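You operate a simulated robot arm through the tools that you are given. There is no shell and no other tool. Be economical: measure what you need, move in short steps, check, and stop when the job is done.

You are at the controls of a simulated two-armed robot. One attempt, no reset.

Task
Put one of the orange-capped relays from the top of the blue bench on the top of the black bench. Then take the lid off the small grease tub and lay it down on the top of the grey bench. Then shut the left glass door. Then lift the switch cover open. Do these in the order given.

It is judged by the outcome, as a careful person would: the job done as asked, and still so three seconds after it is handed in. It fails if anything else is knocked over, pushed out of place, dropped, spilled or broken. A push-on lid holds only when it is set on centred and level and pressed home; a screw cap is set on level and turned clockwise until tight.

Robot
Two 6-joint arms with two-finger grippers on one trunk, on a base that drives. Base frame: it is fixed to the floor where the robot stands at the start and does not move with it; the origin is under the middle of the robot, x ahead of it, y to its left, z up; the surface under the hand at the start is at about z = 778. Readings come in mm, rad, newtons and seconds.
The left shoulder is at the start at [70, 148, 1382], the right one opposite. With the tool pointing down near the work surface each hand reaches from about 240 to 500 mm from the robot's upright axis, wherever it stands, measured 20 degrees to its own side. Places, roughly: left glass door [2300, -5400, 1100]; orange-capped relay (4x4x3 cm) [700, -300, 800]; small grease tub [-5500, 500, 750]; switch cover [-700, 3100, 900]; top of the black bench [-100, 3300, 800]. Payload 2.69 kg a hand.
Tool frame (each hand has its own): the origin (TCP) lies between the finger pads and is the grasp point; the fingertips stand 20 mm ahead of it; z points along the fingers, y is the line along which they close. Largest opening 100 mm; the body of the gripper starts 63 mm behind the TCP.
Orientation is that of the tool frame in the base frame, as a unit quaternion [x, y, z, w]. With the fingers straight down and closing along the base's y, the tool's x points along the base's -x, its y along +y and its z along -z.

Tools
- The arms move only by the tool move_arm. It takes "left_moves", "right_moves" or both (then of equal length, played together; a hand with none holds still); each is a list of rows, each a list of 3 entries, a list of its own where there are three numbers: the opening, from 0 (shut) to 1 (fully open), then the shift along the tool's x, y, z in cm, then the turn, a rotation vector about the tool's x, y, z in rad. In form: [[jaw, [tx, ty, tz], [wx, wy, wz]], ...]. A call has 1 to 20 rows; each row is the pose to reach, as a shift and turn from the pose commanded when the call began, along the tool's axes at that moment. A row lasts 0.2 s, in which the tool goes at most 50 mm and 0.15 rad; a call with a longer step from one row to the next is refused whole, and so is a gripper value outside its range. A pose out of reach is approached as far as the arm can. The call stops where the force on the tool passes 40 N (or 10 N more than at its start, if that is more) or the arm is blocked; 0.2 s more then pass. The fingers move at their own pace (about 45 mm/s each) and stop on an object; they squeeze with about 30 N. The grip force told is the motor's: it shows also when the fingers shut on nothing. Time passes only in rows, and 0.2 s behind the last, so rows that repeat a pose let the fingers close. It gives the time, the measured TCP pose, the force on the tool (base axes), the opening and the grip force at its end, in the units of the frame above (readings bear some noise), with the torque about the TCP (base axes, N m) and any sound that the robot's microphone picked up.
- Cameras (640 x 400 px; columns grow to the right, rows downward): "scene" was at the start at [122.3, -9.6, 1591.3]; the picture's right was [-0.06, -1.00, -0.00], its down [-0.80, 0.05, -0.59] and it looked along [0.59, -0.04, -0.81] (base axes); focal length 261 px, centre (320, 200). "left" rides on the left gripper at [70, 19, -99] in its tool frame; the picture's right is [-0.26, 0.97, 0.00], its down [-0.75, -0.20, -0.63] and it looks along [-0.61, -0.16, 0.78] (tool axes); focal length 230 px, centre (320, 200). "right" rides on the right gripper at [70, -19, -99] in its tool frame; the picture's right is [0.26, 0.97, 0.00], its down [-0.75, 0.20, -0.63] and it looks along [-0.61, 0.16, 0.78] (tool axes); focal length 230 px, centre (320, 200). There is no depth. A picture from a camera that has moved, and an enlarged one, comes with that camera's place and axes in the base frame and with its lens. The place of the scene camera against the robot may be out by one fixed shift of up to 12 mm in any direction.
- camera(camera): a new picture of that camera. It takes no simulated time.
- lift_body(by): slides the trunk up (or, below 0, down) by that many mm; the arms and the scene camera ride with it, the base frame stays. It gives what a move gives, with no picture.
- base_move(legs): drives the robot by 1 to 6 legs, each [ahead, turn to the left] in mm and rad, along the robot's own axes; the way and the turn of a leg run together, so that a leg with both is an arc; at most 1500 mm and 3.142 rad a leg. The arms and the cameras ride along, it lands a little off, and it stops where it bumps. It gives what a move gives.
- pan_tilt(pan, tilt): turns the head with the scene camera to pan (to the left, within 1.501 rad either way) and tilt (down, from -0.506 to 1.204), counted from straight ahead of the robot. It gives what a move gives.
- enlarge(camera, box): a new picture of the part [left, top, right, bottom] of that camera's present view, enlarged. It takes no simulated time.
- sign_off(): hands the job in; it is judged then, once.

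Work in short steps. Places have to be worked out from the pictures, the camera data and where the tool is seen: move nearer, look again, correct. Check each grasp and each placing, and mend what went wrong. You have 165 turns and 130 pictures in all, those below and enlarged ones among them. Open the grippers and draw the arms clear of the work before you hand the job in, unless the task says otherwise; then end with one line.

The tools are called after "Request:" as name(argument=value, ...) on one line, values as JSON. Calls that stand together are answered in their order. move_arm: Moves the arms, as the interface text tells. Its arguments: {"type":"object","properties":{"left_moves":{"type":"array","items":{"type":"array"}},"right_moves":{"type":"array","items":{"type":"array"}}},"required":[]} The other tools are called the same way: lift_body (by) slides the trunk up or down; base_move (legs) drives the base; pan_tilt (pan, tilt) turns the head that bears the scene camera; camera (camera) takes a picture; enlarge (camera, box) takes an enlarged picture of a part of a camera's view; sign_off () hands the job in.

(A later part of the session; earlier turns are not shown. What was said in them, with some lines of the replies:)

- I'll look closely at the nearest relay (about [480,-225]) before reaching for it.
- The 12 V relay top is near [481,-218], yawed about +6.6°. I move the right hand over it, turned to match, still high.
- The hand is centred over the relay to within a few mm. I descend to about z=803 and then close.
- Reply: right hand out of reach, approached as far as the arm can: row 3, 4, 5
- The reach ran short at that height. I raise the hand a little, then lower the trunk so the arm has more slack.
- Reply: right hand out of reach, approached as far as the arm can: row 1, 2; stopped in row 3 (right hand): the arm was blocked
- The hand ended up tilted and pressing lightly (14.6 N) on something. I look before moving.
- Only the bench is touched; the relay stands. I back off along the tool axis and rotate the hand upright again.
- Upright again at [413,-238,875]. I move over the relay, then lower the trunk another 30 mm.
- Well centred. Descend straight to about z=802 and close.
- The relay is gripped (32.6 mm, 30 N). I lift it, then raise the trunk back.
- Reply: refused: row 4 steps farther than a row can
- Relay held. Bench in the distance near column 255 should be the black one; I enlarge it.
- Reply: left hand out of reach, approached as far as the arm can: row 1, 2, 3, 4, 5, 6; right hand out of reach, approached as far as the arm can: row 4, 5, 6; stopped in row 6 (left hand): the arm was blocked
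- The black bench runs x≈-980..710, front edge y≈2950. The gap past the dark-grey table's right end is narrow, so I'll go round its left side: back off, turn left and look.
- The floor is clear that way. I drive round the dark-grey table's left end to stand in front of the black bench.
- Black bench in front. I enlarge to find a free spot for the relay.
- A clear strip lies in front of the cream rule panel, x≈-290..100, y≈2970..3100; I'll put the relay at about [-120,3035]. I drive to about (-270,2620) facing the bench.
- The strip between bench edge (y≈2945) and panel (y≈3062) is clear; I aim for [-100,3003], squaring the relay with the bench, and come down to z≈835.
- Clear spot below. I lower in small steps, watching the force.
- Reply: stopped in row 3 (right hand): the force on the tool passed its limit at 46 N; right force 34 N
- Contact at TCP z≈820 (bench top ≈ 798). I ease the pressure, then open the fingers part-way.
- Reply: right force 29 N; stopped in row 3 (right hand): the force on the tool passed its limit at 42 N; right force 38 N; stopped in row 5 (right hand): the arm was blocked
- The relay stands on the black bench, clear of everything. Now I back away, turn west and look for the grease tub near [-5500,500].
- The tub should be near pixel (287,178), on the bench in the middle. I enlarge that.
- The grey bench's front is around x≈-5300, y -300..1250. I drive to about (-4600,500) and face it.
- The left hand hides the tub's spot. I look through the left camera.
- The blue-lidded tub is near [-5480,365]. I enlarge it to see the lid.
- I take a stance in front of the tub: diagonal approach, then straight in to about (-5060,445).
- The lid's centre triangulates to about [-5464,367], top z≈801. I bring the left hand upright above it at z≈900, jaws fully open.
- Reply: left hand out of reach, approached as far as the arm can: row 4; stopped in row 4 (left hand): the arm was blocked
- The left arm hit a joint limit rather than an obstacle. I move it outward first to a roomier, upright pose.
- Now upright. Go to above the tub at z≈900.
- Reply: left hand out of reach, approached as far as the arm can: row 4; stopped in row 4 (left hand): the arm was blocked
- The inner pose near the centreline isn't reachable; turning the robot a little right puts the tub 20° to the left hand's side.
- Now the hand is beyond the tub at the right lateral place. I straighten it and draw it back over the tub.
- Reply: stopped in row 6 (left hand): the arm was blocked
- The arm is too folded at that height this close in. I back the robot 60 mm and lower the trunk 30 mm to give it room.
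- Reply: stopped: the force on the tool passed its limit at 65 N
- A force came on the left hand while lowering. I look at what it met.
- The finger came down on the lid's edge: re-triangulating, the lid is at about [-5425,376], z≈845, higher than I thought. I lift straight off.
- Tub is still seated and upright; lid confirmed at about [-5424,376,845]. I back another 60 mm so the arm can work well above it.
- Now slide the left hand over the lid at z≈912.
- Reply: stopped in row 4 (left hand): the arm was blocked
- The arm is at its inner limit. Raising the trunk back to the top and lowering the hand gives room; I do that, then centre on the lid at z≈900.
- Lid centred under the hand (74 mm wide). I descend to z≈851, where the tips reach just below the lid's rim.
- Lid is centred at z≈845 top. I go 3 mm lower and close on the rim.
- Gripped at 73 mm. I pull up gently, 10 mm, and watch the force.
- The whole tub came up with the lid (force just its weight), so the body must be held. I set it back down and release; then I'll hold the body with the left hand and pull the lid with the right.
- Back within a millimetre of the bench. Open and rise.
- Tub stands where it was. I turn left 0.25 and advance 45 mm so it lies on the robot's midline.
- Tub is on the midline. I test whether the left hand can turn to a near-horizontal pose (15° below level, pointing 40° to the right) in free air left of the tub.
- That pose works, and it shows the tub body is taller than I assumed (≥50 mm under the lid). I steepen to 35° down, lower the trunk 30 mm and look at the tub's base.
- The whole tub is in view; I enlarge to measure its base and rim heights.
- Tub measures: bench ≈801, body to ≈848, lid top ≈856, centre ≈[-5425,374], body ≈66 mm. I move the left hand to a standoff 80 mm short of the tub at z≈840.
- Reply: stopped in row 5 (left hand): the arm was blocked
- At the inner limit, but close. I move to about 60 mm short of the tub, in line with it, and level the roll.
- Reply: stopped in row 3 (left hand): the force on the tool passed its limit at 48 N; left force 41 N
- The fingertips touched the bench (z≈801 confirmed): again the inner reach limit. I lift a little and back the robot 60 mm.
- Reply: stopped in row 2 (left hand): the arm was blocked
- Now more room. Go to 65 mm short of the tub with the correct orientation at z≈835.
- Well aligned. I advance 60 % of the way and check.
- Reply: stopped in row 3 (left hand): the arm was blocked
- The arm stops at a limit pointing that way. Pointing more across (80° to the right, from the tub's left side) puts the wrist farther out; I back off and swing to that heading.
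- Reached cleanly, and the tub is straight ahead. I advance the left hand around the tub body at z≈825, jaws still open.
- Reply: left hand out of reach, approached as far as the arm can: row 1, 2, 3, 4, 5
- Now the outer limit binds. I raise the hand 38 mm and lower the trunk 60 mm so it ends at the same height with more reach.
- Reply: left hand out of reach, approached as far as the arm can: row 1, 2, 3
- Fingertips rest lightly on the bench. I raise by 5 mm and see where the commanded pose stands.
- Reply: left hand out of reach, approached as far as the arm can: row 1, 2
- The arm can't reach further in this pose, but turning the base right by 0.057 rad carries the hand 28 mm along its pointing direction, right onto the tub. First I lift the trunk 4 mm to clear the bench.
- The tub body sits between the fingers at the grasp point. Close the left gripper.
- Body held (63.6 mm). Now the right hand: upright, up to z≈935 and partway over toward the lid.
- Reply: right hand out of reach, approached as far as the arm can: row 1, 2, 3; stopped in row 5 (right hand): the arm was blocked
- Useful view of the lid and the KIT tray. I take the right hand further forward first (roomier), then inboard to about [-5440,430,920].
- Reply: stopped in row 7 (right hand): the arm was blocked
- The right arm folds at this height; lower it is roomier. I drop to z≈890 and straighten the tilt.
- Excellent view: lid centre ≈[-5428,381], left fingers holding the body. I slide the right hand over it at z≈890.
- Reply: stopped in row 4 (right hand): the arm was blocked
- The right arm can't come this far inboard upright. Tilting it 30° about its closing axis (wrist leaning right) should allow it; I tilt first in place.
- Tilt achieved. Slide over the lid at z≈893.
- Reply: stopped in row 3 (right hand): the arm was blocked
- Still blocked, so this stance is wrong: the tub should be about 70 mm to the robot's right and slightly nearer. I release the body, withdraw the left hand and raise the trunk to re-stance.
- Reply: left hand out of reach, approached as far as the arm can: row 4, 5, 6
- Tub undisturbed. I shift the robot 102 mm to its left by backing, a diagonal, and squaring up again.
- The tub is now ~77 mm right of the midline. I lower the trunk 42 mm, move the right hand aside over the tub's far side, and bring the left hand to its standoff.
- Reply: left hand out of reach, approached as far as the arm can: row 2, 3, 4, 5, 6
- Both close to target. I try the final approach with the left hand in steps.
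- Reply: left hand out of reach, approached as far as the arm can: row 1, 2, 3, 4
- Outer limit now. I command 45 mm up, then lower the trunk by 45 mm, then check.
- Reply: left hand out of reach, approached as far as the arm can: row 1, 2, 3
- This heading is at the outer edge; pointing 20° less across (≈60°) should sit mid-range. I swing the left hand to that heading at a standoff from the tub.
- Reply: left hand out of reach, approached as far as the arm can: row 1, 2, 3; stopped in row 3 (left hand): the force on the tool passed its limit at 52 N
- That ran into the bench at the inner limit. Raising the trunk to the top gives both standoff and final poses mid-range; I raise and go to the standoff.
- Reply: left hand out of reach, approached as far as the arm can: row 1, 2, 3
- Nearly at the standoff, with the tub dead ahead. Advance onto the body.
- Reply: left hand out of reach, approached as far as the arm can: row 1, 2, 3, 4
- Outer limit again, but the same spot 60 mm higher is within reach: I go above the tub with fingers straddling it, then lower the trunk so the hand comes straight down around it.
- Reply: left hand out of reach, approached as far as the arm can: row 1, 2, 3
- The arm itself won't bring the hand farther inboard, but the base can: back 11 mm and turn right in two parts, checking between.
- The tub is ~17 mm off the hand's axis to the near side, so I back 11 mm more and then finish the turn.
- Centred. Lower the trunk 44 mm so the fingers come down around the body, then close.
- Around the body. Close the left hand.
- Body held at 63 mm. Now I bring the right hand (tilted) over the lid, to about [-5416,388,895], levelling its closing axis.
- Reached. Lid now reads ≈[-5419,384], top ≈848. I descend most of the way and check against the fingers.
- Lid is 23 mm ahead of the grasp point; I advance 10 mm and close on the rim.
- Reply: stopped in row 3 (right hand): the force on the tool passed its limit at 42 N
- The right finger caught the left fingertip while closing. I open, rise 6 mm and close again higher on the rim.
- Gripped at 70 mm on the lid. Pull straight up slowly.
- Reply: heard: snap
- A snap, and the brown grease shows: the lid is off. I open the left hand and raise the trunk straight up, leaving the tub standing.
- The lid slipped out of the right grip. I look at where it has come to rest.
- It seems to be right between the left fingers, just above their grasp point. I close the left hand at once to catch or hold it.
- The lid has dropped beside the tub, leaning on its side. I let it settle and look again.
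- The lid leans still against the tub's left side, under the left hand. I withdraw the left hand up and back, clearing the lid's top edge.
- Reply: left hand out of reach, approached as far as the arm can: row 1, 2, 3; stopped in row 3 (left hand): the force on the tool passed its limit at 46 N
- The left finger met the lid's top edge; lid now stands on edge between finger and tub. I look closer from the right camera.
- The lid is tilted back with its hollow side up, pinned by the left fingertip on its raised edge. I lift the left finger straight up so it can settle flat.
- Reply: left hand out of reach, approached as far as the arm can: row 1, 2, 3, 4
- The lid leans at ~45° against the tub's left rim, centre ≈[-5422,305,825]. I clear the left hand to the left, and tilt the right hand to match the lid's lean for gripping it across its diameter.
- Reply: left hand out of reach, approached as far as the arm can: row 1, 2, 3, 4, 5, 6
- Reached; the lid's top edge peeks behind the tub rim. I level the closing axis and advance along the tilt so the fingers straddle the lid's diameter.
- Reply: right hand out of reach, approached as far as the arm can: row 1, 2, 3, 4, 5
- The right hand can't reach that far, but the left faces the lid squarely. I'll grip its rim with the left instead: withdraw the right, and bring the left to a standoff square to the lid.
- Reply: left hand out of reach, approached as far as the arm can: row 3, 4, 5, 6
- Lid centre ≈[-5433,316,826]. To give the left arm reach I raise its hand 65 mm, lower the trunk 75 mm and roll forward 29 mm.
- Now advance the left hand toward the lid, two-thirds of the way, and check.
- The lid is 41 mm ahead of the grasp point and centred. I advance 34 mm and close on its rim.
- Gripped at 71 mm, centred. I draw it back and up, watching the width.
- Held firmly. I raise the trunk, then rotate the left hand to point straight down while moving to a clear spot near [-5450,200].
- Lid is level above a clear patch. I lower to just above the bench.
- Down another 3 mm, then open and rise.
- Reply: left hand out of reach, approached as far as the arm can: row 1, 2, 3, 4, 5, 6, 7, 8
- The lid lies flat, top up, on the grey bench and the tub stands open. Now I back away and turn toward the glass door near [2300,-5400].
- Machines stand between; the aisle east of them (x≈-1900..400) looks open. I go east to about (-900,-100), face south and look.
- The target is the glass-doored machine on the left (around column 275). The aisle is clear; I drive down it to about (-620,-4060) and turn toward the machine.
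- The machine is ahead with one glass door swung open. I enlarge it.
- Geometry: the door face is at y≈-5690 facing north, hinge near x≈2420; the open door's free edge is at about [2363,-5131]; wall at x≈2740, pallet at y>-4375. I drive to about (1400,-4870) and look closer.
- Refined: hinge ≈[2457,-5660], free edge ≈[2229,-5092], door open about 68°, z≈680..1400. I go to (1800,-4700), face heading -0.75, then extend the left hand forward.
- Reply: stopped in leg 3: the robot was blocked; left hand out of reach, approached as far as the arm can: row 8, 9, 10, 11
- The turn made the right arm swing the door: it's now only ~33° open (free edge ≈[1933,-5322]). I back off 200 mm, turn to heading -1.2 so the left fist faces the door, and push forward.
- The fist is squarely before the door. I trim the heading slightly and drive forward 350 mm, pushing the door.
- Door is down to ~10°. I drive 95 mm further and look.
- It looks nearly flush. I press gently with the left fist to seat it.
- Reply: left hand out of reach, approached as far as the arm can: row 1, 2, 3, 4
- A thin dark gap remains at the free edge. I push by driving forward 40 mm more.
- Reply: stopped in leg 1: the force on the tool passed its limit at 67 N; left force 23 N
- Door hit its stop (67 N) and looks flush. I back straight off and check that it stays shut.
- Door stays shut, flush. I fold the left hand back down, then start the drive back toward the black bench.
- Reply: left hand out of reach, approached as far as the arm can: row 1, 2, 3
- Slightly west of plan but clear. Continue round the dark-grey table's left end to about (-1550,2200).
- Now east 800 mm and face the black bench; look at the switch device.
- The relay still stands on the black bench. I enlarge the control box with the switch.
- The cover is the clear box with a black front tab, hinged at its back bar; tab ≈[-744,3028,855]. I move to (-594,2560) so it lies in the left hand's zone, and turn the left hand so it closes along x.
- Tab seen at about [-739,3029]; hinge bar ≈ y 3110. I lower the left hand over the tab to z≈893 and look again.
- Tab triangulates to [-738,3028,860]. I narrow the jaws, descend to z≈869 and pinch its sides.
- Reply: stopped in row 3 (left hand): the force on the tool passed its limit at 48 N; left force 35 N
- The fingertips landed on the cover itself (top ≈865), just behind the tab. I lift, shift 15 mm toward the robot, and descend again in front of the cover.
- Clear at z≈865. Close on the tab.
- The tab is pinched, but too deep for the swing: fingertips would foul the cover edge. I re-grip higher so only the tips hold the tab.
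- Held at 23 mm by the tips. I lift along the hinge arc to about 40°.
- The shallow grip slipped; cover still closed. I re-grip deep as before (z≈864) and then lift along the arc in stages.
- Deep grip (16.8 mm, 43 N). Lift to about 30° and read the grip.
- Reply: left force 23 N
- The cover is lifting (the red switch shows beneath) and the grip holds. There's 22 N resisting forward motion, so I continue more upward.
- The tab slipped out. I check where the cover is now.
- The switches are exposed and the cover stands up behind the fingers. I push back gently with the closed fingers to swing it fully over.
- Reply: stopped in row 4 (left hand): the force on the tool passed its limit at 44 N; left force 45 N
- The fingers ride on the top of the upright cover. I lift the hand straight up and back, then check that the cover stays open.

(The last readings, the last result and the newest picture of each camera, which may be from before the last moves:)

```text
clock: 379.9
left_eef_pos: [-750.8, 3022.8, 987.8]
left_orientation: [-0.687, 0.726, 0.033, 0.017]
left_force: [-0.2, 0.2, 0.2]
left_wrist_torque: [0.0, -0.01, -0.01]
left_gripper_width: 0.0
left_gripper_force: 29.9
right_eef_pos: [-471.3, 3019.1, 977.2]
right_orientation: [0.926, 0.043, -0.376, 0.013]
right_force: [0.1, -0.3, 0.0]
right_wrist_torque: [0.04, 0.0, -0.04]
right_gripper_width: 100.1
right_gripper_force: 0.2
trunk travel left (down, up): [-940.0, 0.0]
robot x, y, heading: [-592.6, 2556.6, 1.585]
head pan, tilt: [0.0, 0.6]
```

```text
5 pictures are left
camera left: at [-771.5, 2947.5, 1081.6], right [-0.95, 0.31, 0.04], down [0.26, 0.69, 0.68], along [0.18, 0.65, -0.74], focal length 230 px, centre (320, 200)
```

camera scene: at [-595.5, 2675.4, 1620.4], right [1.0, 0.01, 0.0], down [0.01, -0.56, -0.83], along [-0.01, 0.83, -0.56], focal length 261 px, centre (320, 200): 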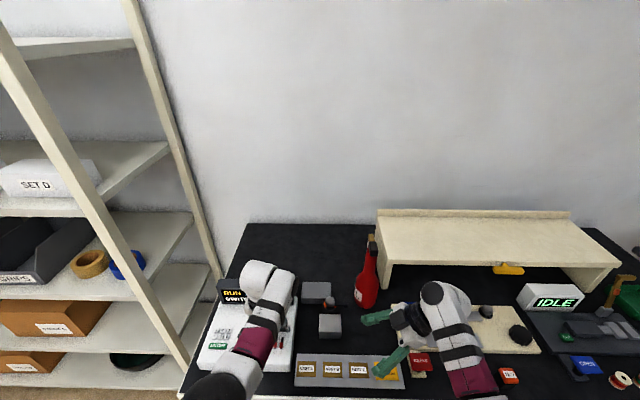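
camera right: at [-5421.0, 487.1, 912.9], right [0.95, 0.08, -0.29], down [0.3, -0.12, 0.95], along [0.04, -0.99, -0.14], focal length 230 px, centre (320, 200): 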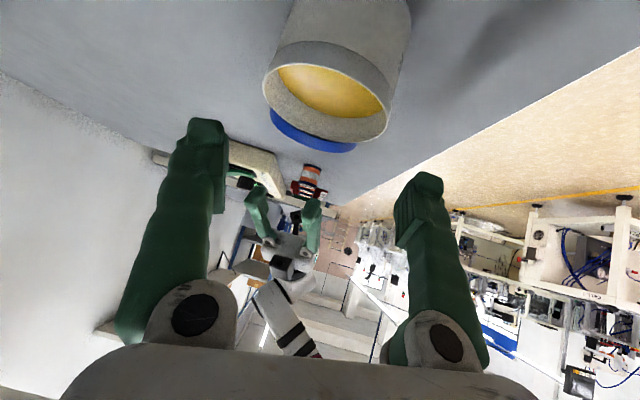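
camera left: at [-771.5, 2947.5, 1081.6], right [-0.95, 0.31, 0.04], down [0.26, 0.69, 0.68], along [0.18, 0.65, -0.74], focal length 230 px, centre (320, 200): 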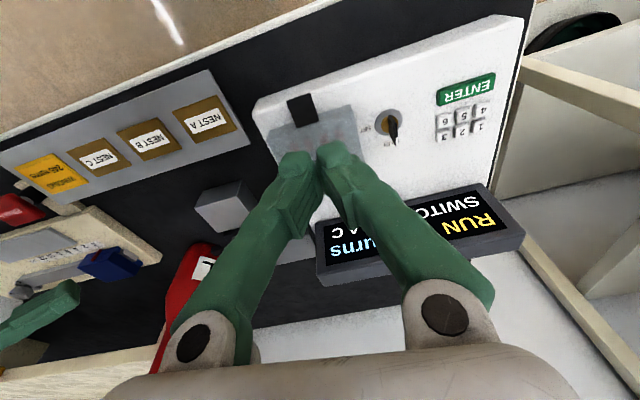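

The cover fell shut again, because I had gripped too near its edge so the fingertips fouled it. I'll grip the tab nearer its front (y≈3015), where the tips stay clear through the whole swing; first the base goes forward 20 mm for reach.

Request:
base_move(legs=[[20, 0]])

Request:
move_arm(left_moves=[[0.5, [1.0, -0.4, 1.5], [0, 0.02, 0]], [0.5, [2.0, -0.8, 3.5], [0, 0.04, 0]], [0.5, [2.8, -1.2, 6.0], [0, 0.05, 0]], [0.5, [2.8, -1.2, 8.5], [0, 0.05, 0]], [0.5, [2.8, -1.2, 8.5], [0, 0.05, 0]]])

```text
clock: 380.6
left_eef_pos: [-752.4, 3036.6, 988.3]
left_orientation: [-0.687, 0.725, 0.034, 0.016]
left_force: [0.7, -1.1, 0.3]
left_wrist_torque: [0.09, -0.02, -0.02]
left_gripper_width: 0.1
left_gripper_force: 29.5
right_eef_pos: [-470.3, 3033.4, 980.7]
right_orientation: [0.925, 0.044, -0.377, 0.011]
right_force: [0.8, -0.4, 0.3]
right_wrist_torque: [0.04, 0.02, -0.03]
right_gripper_width: 100.3
right_gripper_force: 0.1
trunk travel left (down, up): [-940.0, 0.0]
robot x, y, heading: [-594.5, 2574.8, 1.586]
head pan, tilt: [0.0, 0.6]
```

```text
clock: 381.8
left_eef_pos: [-754.7, 3030.7, 906.7]
left_orientation: [-0.689, 0.724, 0.032, -0.003]
left_force: [0.4, 0.2, 0.4]
left_wrist_torque: [0.01, -0.02, 0.0]
left_gripper_width: 50.0
left_gripper_force: 0.1
right_eef_pos: [-470.6, 3037.6, 977.2]
right_orientation: [0.926, 0.042, -0.376, 0.012]
right_force: [0.7, -0.5, -0.3]
right_wrist_torque: [0.05, -0.02, -0.04]
right_gripper_width: 100.0
right_gripper_force: 0.1
trunk travel left (down, up): [-940.0, 0.0]
robot x, y, heading: [-595.7, 2577.3, 1.584]
head pan, tilt: [0.0, 0.6]
```

It landed ~15 mm off in x and y. I correct and straighten, stopping at z≈880 to read the position.

Request:
move_arm(left_moves=[[0.5, [0.8, -0.9, 0], [0.025, 0.02, 0]], [0.5, [1.6, -1.78, 0], [0.05, 0.04, 0]], [0.5, [1.6, -1.78, 1.5], [0.05, 0.04, 0]], [0.5, [1.6, -1.78, 2.5], [0.05, 0.04, 0]], [0.5, [1.6, -1.78, 2.5], [0.05, 0.04, 0]]])

```text
clock: 383.2
left_eef_pos: [-752.3, 3012.8, 879.1]
left_orientation: [-0.692, 0.722, 0.008, -0.008]
left_force: [5.0, -1.2, -0.4]
left_wrist_torque: [-0.07, -0.03, -0.03]
left_gripper_width: 53.0
left_gripper_force: 2.3
right_eef_pos: [-468.7, 3037.4, 977.4]
right_orientation: [0.926, 0.041, -0.376, 0.012]
right_force: [0.7, -1.4, -0.5]
right_wrist_torque: [-0.02, 0.02, 0.0]
right_gripper_width: 100.2
right_gripper_force: 0.0
trunk travel left (down, up): [-940.0, 0.0]
robot x, y, heading: [-597.2, 2576.0, 1.576]
head pan, tilt: [0.0, 0.6]
stopped in row 5 (left hand): the arm was blocked; the commanded pose is now the measured one
```

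Something resists; I take one picture to see how the fingers sit around the tab.

Request:
enlarge(camera="left", box=[200, 50, 480, 250])

```text
2.00 times, centred on (340, 150) of left
camera zoom: at [-772.2, 2944.3, 979.0], right [-0.95, 0.3, 0.02], down [0.25, 0.74, 0.62], along [0.17, 0.6, -0.78], focal length 460 px, centre (280, 300)
```

zoom: 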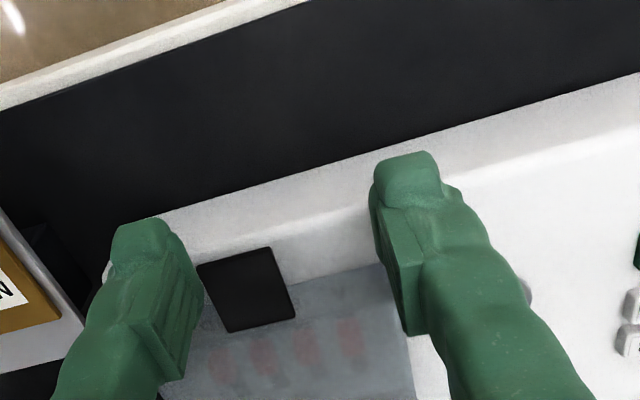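

The hand is too folded here, 13 mm off to the left. I back the base 25 mm and bring the hand in centred at [-739,3014,866].

Request:
base_move(legs=[[-25, 0]])

Request:
move_arm(left_moves=[[0.5, [0, -1.2, 0], [0, 0, 0]], [0.5, [-1.3, -1.2, 0], [0, 0, 0]], [0.5, [-2.6, -1.2, 0.6], [0, 0, 0]], [0.5, [-2.6, -1.2, 1.3], [0, 0, 0]], [0.5, [-2.6, -1.2, 1.3], [0, 0, 0]]])

```text
clock: 384.1
left_eef_pos: [-754.3, 2992.3, 877.5]
left_orientation: [-0.693, 0.721, 0.005, -0.011]
left_force: [0.0, 0.0, 0.1]
left_wrist_torque: [-0.04, 0.0, -0.03]
left_gripper_width: 49.7
left_gripper_force: 0.0
right_eef_pos: [-469.7, 3017.6, 974.8]
right_orientation: [0.925, 0.041, -0.376, 0.015]
right_force: [-0.1, 0.9, 0.6]
right_wrist_torque: [0.01, 0.03, 0.07]
right_gripper_width: 100.0
right_gripper_force: 0.0
trunk travel left (down, up): [-940.0, 0.0]
robot x, y, heading: [-595.0, 2552.0, 1.582]
head pan, tilt: [0.0, 0.6]
```

```text
clock: 385.2
left_eef_pos: [-741.7, 3013.0, 866.6]
left_orientation: [-0.693, 0.721, 0.007, -0.009]
left_force: [-1.0, -0.3, 0.1]
left_wrist_torque: [0.04, -0.01, -0.03]
left_gripper_width: 49.7
left_gripper_force: 0.1
right_eef_pos: [-469.7, 3013.9, 978.2]
right_orientation: [0.926, 0.043, -0.376, 0.013]
right_force: [0.1, -0.2, 0.6]
right_wrist_torque: [0.02, 0.0, 0.02]
right_gripper_width: 100.0
right_gripper_force: 0.0
trunk travel left (down, up): [-940.0, 0.0]
robot x, y, heading: [-594.5, 2553.1, 1.581]
head pan, tilt: [0.0, 0.6]
```

In place with no contact. Close on the tab's front part.

Request:
move_arm(left_moves=[[0.5, [-0.2, -0.3, 0.2], [0, 0, 0]], [0.0, [-0.2, -0.3, 0.2], [0, 0, 0]], [0.0, [-0.2, -0.3, 0.2], [0, 0, 0]], [0.0, [-0.2, -0.3, 0.2], [0, 0, 0]], [0.0, [-0.2, -0.3, 0.2], [0, 0, 0]]])

```text
clock: 386.4
left_eef_pos: [-739.1, 3014.9, 865.1]
left_orientation: [-0.693, 0.721, 0.007, -0.008]
left_force: [-2.1, 1.1, -2.3]
left_wrist_torque: [-0.3, 0.02, 0.51]
left_gripper_width: 16.4
left_gripper_force: 41.9
right_eef_pos: [-470.7, 3013.9, 977.6]
right_orientation: [0.926, 0.042, -0.375, 0.013]
right_force: [0.6, 0.5, -0.5]
right_wrist_torque: [0.0, -0.04, -0.05]
right_gripper_width: 99.9
right_gripper_force: 0.2
trunk travel left (down, up): [-940.0, 0.0]
robot x, y, heading: [-593.7, 2554.8, 1.583]
head pan, tilt: [0.0, 0.6]
```

Gripped again. Lift along the arc to ~32° and read the force.

Request:
move_arm(left_moves=[[0.0, [0, 0, -0.45], [0, 0, 0]], [0.0, [0, 0, -0.92], [0, 0, 0]], [0.0, [-0.05, 0, -1.4], [0, 0, 0]], [0.0, [-0.07, 0, -1.9], [0, 0, 0]], [0.0, [-0.26, 0, -2.85], [0, 0, 0]], [0.0, [-0.54, 0, -3.78], [0, 0, 0]], [0.0, [-0.92, 0, -4.68], [0, 0, 0]], [0.0, [-1.39, 0, -5.53], [0, 0, 0]]])

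```text
clock: 388.2
left_eef_pos: [-738.2, 3028.3, 918.8]
left_orientation: [-0.693, 0.721, 0.006, -0.009]
left_force: [-3.7, -6.3, -13.2]
left_wrist_torque: [-1.45, 0.09, 0.07]
left_gripper_width: 14.0
left_gripper_force: 40.3
right_eef_pos: [-472.7, 3014.5, 977.5]
right_orientation: [0.926, 0.043, -0.375, 0.013]
right_force: [0.6, 0.0, 0.1]
right_wrist_torque: [0.03, -0.01, 0.0]
right_gripper_width: 99.8
right_gripper_force: 0.1
trunk travel left (down, up): [-940.0, 0.0]
robot x, y, heading: [-595.5, 2553.2, 1.583]
head pan, tilt: [0.0, 0.6]
```

Still held, pulling slightly down, so the true radius is a bit smaller. I continue the arc more backward toward and past vertical.

Request:
move_arm(left_moves=[[0.0, [-0.45, 0, -0.4], [0, 0, 0]], [0.0, [-0.95, 0, -0.95], [0, 0, 0]], [0.0, [-1.5, 0, -1.5], [0, 0, 0]], [0.0, [-2.1, 0, -2.0], [0, 0, 0]], [0.0, [-2.75, 0, -2.4], [0, 0, 0]], [0.0, [-3.4, 0, -2.75], [0, 0, 0]], [0.0, [-4.1, 0, -3.0], [0, 0, 0]], [0.0, [-4.8, 0, -3.2], [0, 0, 0]], [0.0, [-5.6, 0, -3.4], [0, 0, 0]], [0.0, [-6.4, 0, -3.5], [0, 0, 0]], [0.0, [-7.2, 0, -3.5], [0, 0, 0]], [0.0, [-8.0, 0, -3.5], [0, 0, 0]], [0.0, [-8.7, 0, -3.4], [0, 0, 0]]])

```text
clock: 391.1
left_eef_pos: [-736.2, 3104.5, 957.0]
left_orientation: [-0.693, 0.721, 0.008, -0.009]
left_force: [0.1, -4.3, 2.5]
left_wrist_torque: [-0.05, -0.05, 0.07]
left_gripper_width: 0.2
left_gripper_force: 29.9
left hand out of reach, approached as far as the arm can: row 12, 13
right_eef_pos: [-470.3, 3012.4, 978.3]
right_orientation: [0.926, 0.043, -0.376, 0.013]
right_force: [0.2, -0.6, 0.3]
right_wrist_torque: [0.0, 0.02, -0.02]
right_gripper_width: 99.8
right_gripper_force: 0.1
trunk travel left (down, up): [-940.0, 0.0]
robot x, y, heading: [-592.8, 2549.3, 1.584]
head pan, tilt: [0.0, 0.6]
```

The jaw closed at some stage, yet something presses lightly on the fingers. I take a look.

Request:
camera(camera="left")

```text
3 pictures are left
camera left: at [-755.2, 3035.4, 1055.8], right [-0.95, 0.3, 0.02], down [0.24, 0.74, 0.62], along [0.17, 0.6, -0.78], focal length 230 px, centre (320, 200)
```

left: 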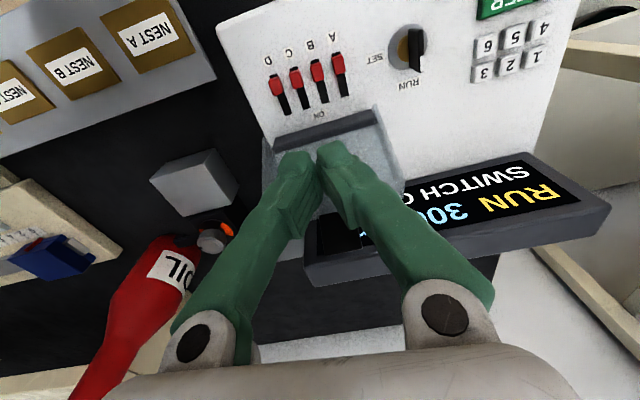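

The cover now stands up behind the hinge bar with all four switches exposed, touching the fingers. I push it further past vertical by rolling forward 25 mm.

Request:
base_move(legs=[[25, 0]])

```text
clock: 391.9
left_eef_pos: [-737.0, 3108.9, 947.2]
left_orientation: [-0.695, 0.719, -0.011, -0.025]
left_force: [-0.9, -9.5, -2.1]
left_wrist_torque: [-0.04, -0.08, 0.1]
left_gripper_width: 0.2
left_gripper_force: 30.0
right_eef_pos: [-469.7, 3032.0, 977.2]
right_orientation: [0.926, 0.042, -0.375, 0.012]
right_force: [-0.4, -0.5, -0.8]
right_wrist_torque: [0.01, 0.0, 0.01]
right_gripper_width: 99.9
right_gripper_force: 0.1
trunk travel left (down, up): [-940.0, 0.0]
robot x, y, heading: [-593.4, 2569.7, 1.588]
head pan, tilt: [0.0, 0.6]
stopped in leg 1: the force on the tool passed its limit at 49 N (the readings are from after the stop); the commanded pose is now the measured one
```

The cover is against its open stop. I draw the hand back toward the robot and up, then check that it stays open.

Request:
move_arm(left_moves=[[0.0, [0.5, 0, 0], [0, 0, 0]], [0.0, [1.5, 0, 0], [0, 0, 0]], [0.0, [3.0, 0, -0.5], [0, 0, 0]], [0.0, [4.5, 0, -1.0], [0, 0, 0]], [0.0, [6.0, 0, -1.5], [0, 0, 0]], [0.0, [6.0, 0, -1.5], [0, 0, 0]], [0.0, [6.0, 0, -1.5], [0, 0, 0]]])

Request:
camera(camera="left")

```text
clock: 393.5
left_eef_pos: [-737.2, 3051.6, 965.8]
left_orientation: [-0.694, 0.72, -0.009, -0.023]
left_force: [-0.6, 0.2, 0.1]
left_wrist_torque: [-0.01, 0.01, 0.07]
left_gripper_width: 0.1
left_gripper_force: 29.8
right_eef_pos: [-471.9, 3033.0, 977.6]
right_orientation: [0.926, 0.043, -0.375, 0.013]
right_force: [-0.2, 0.3, -1.4]
right_wrist_torque: [0.01, -0.01, -0.01]
right_gripper_width: 100.0
right_gripper_force: 0.0
trunk travel left (down, up): [-940.0, 0.0]
robot x, y, heading: [-591.2, 2574.8, 1.588]
head pan, tilt: [0.0, 0.6]
```

```text
2 pictures are left
camera left: at [-756.4, 2987.5, 1067.6], right [-0.96, 0.29, 0.01], down [0.24, 0.77, 0.59], along [0.17, 0.56, -0.81], focal length 230 px, centre (320, 200)
```

left: 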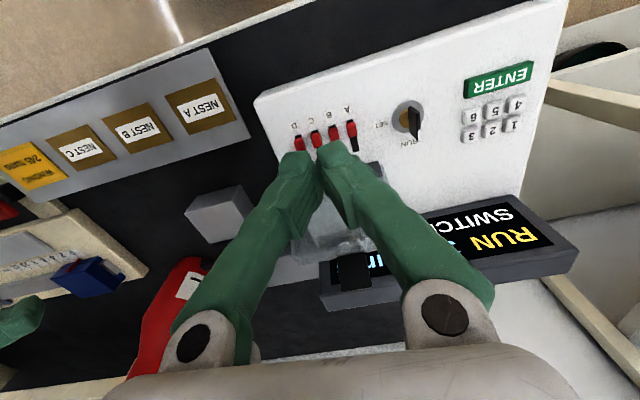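

The cover stays open by itself, tab at the back. I back the robot away, open the grippers and take a final look.

Request:
base_move(legs=[[-350, 0]])

Request:
move_arm(left_moves=[[1.0, [0, 0, 0], [0, 0, 0]], [1.0, [0, 0, 0], [0, 0, 0]], [1.0, [0, 0, 0], [0, 0, 0]], [1.0, [0, 0, 0], [0, 0, 0]], [1.0, [0, 0, 0], [0, 0, 0]], [1.0, [0, 0, 0], [0, 0, 0]]])

Request:
camera(camera="scene")

```text
clock: 395.8
left_eef_pos: [-730.4, 2697.5, 965.3]
left_orientation: [-0.692, 0.721, -0.01, -0.024]
left_force: [0.2, 0.7, -1.0]
left_wrist_torque: [-0.01, 0.02, -0.05]
left_gripper_width: 0.0
left_gripper_force: 29.5
right_eef_pos: [-464.5, 2677.0, 976.2]
right_orientation: [0.926, 0.041, -0.376, 0.013]
right_force: [-0.3, 0.4, 0.4]
right_wrist_torque: [-0.01, 0.01, 0.02]
right_gripper_width: 100.2
right_gripper_force: 0.0
trunk travel left (down, up): [-940.0, 0.0]
robot x, y, heading: [-588.2, 2214.6, 1.582]
head pan, tilt: [0.0, 0.6]
```

```text
clock: 397.2
left_eef_pos: [-731.1, 2696.6, 966.4]
left_orientation: [-0.692, 0.722, -0.01, -0.024]
left_force: [0.0, 0.6, 0.1]
left_wrist_torque: [-0.02, 0.0, -0.02]
left_gripper_width: 99.9
left_gripper_force: 0.1
right_eef_pos: [-464.4, 2675.5, 978.2]
right_orientation: [0.926, 0.042, -0.376, 0.012]
right_force: [0.0, -0.3, 0.1]
right_wrist_torque: [-0.01, 0.02, -0.03]
right_gripper_width: 100.0
right_gripper_force: 0.1
trunk travel left (down, up): [-940.0, 0.0]
robot x, y, heading: [-593.0, 2215.4, 1.578]
head pan, tilt: [0.0, 0.6]
```

```text
1 pictures are left
camera scene: at [-592.7, 2347.2, 1618.5], right [1.0, 0.01, 0.0], down [0.01, -0.56, -0.83], along [-0.01, 0.82, -0.56], focal length 261 px, centre (320, 200)
```

scene: 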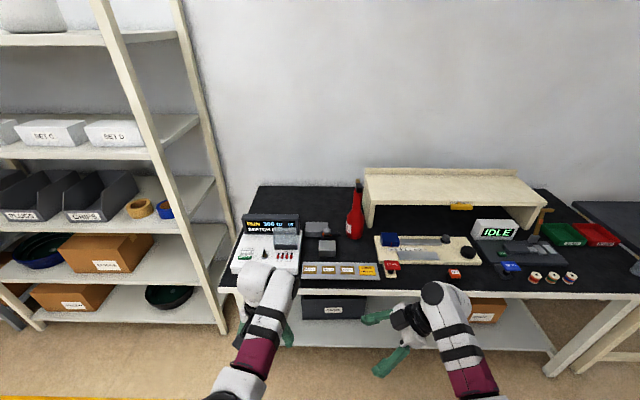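

The cover is standing open (four red switches showing), the relay is on the black bench, and both arms are clear with grippers open, so I'm handing the job in.

Request:
sign_off()

```text
The job is handed in.
```

The job is handed in with all four steps done in order: the 12 V relay is on the black bench, the lid is off the grease tub and lying flat on the grey bench, the left glass door is shut, and the switch cover is open. The lid slipped from the gripper once and fell beside the tub before I laid it down, and the tub may sit slightly off its original spot because I had to grip and lift it.
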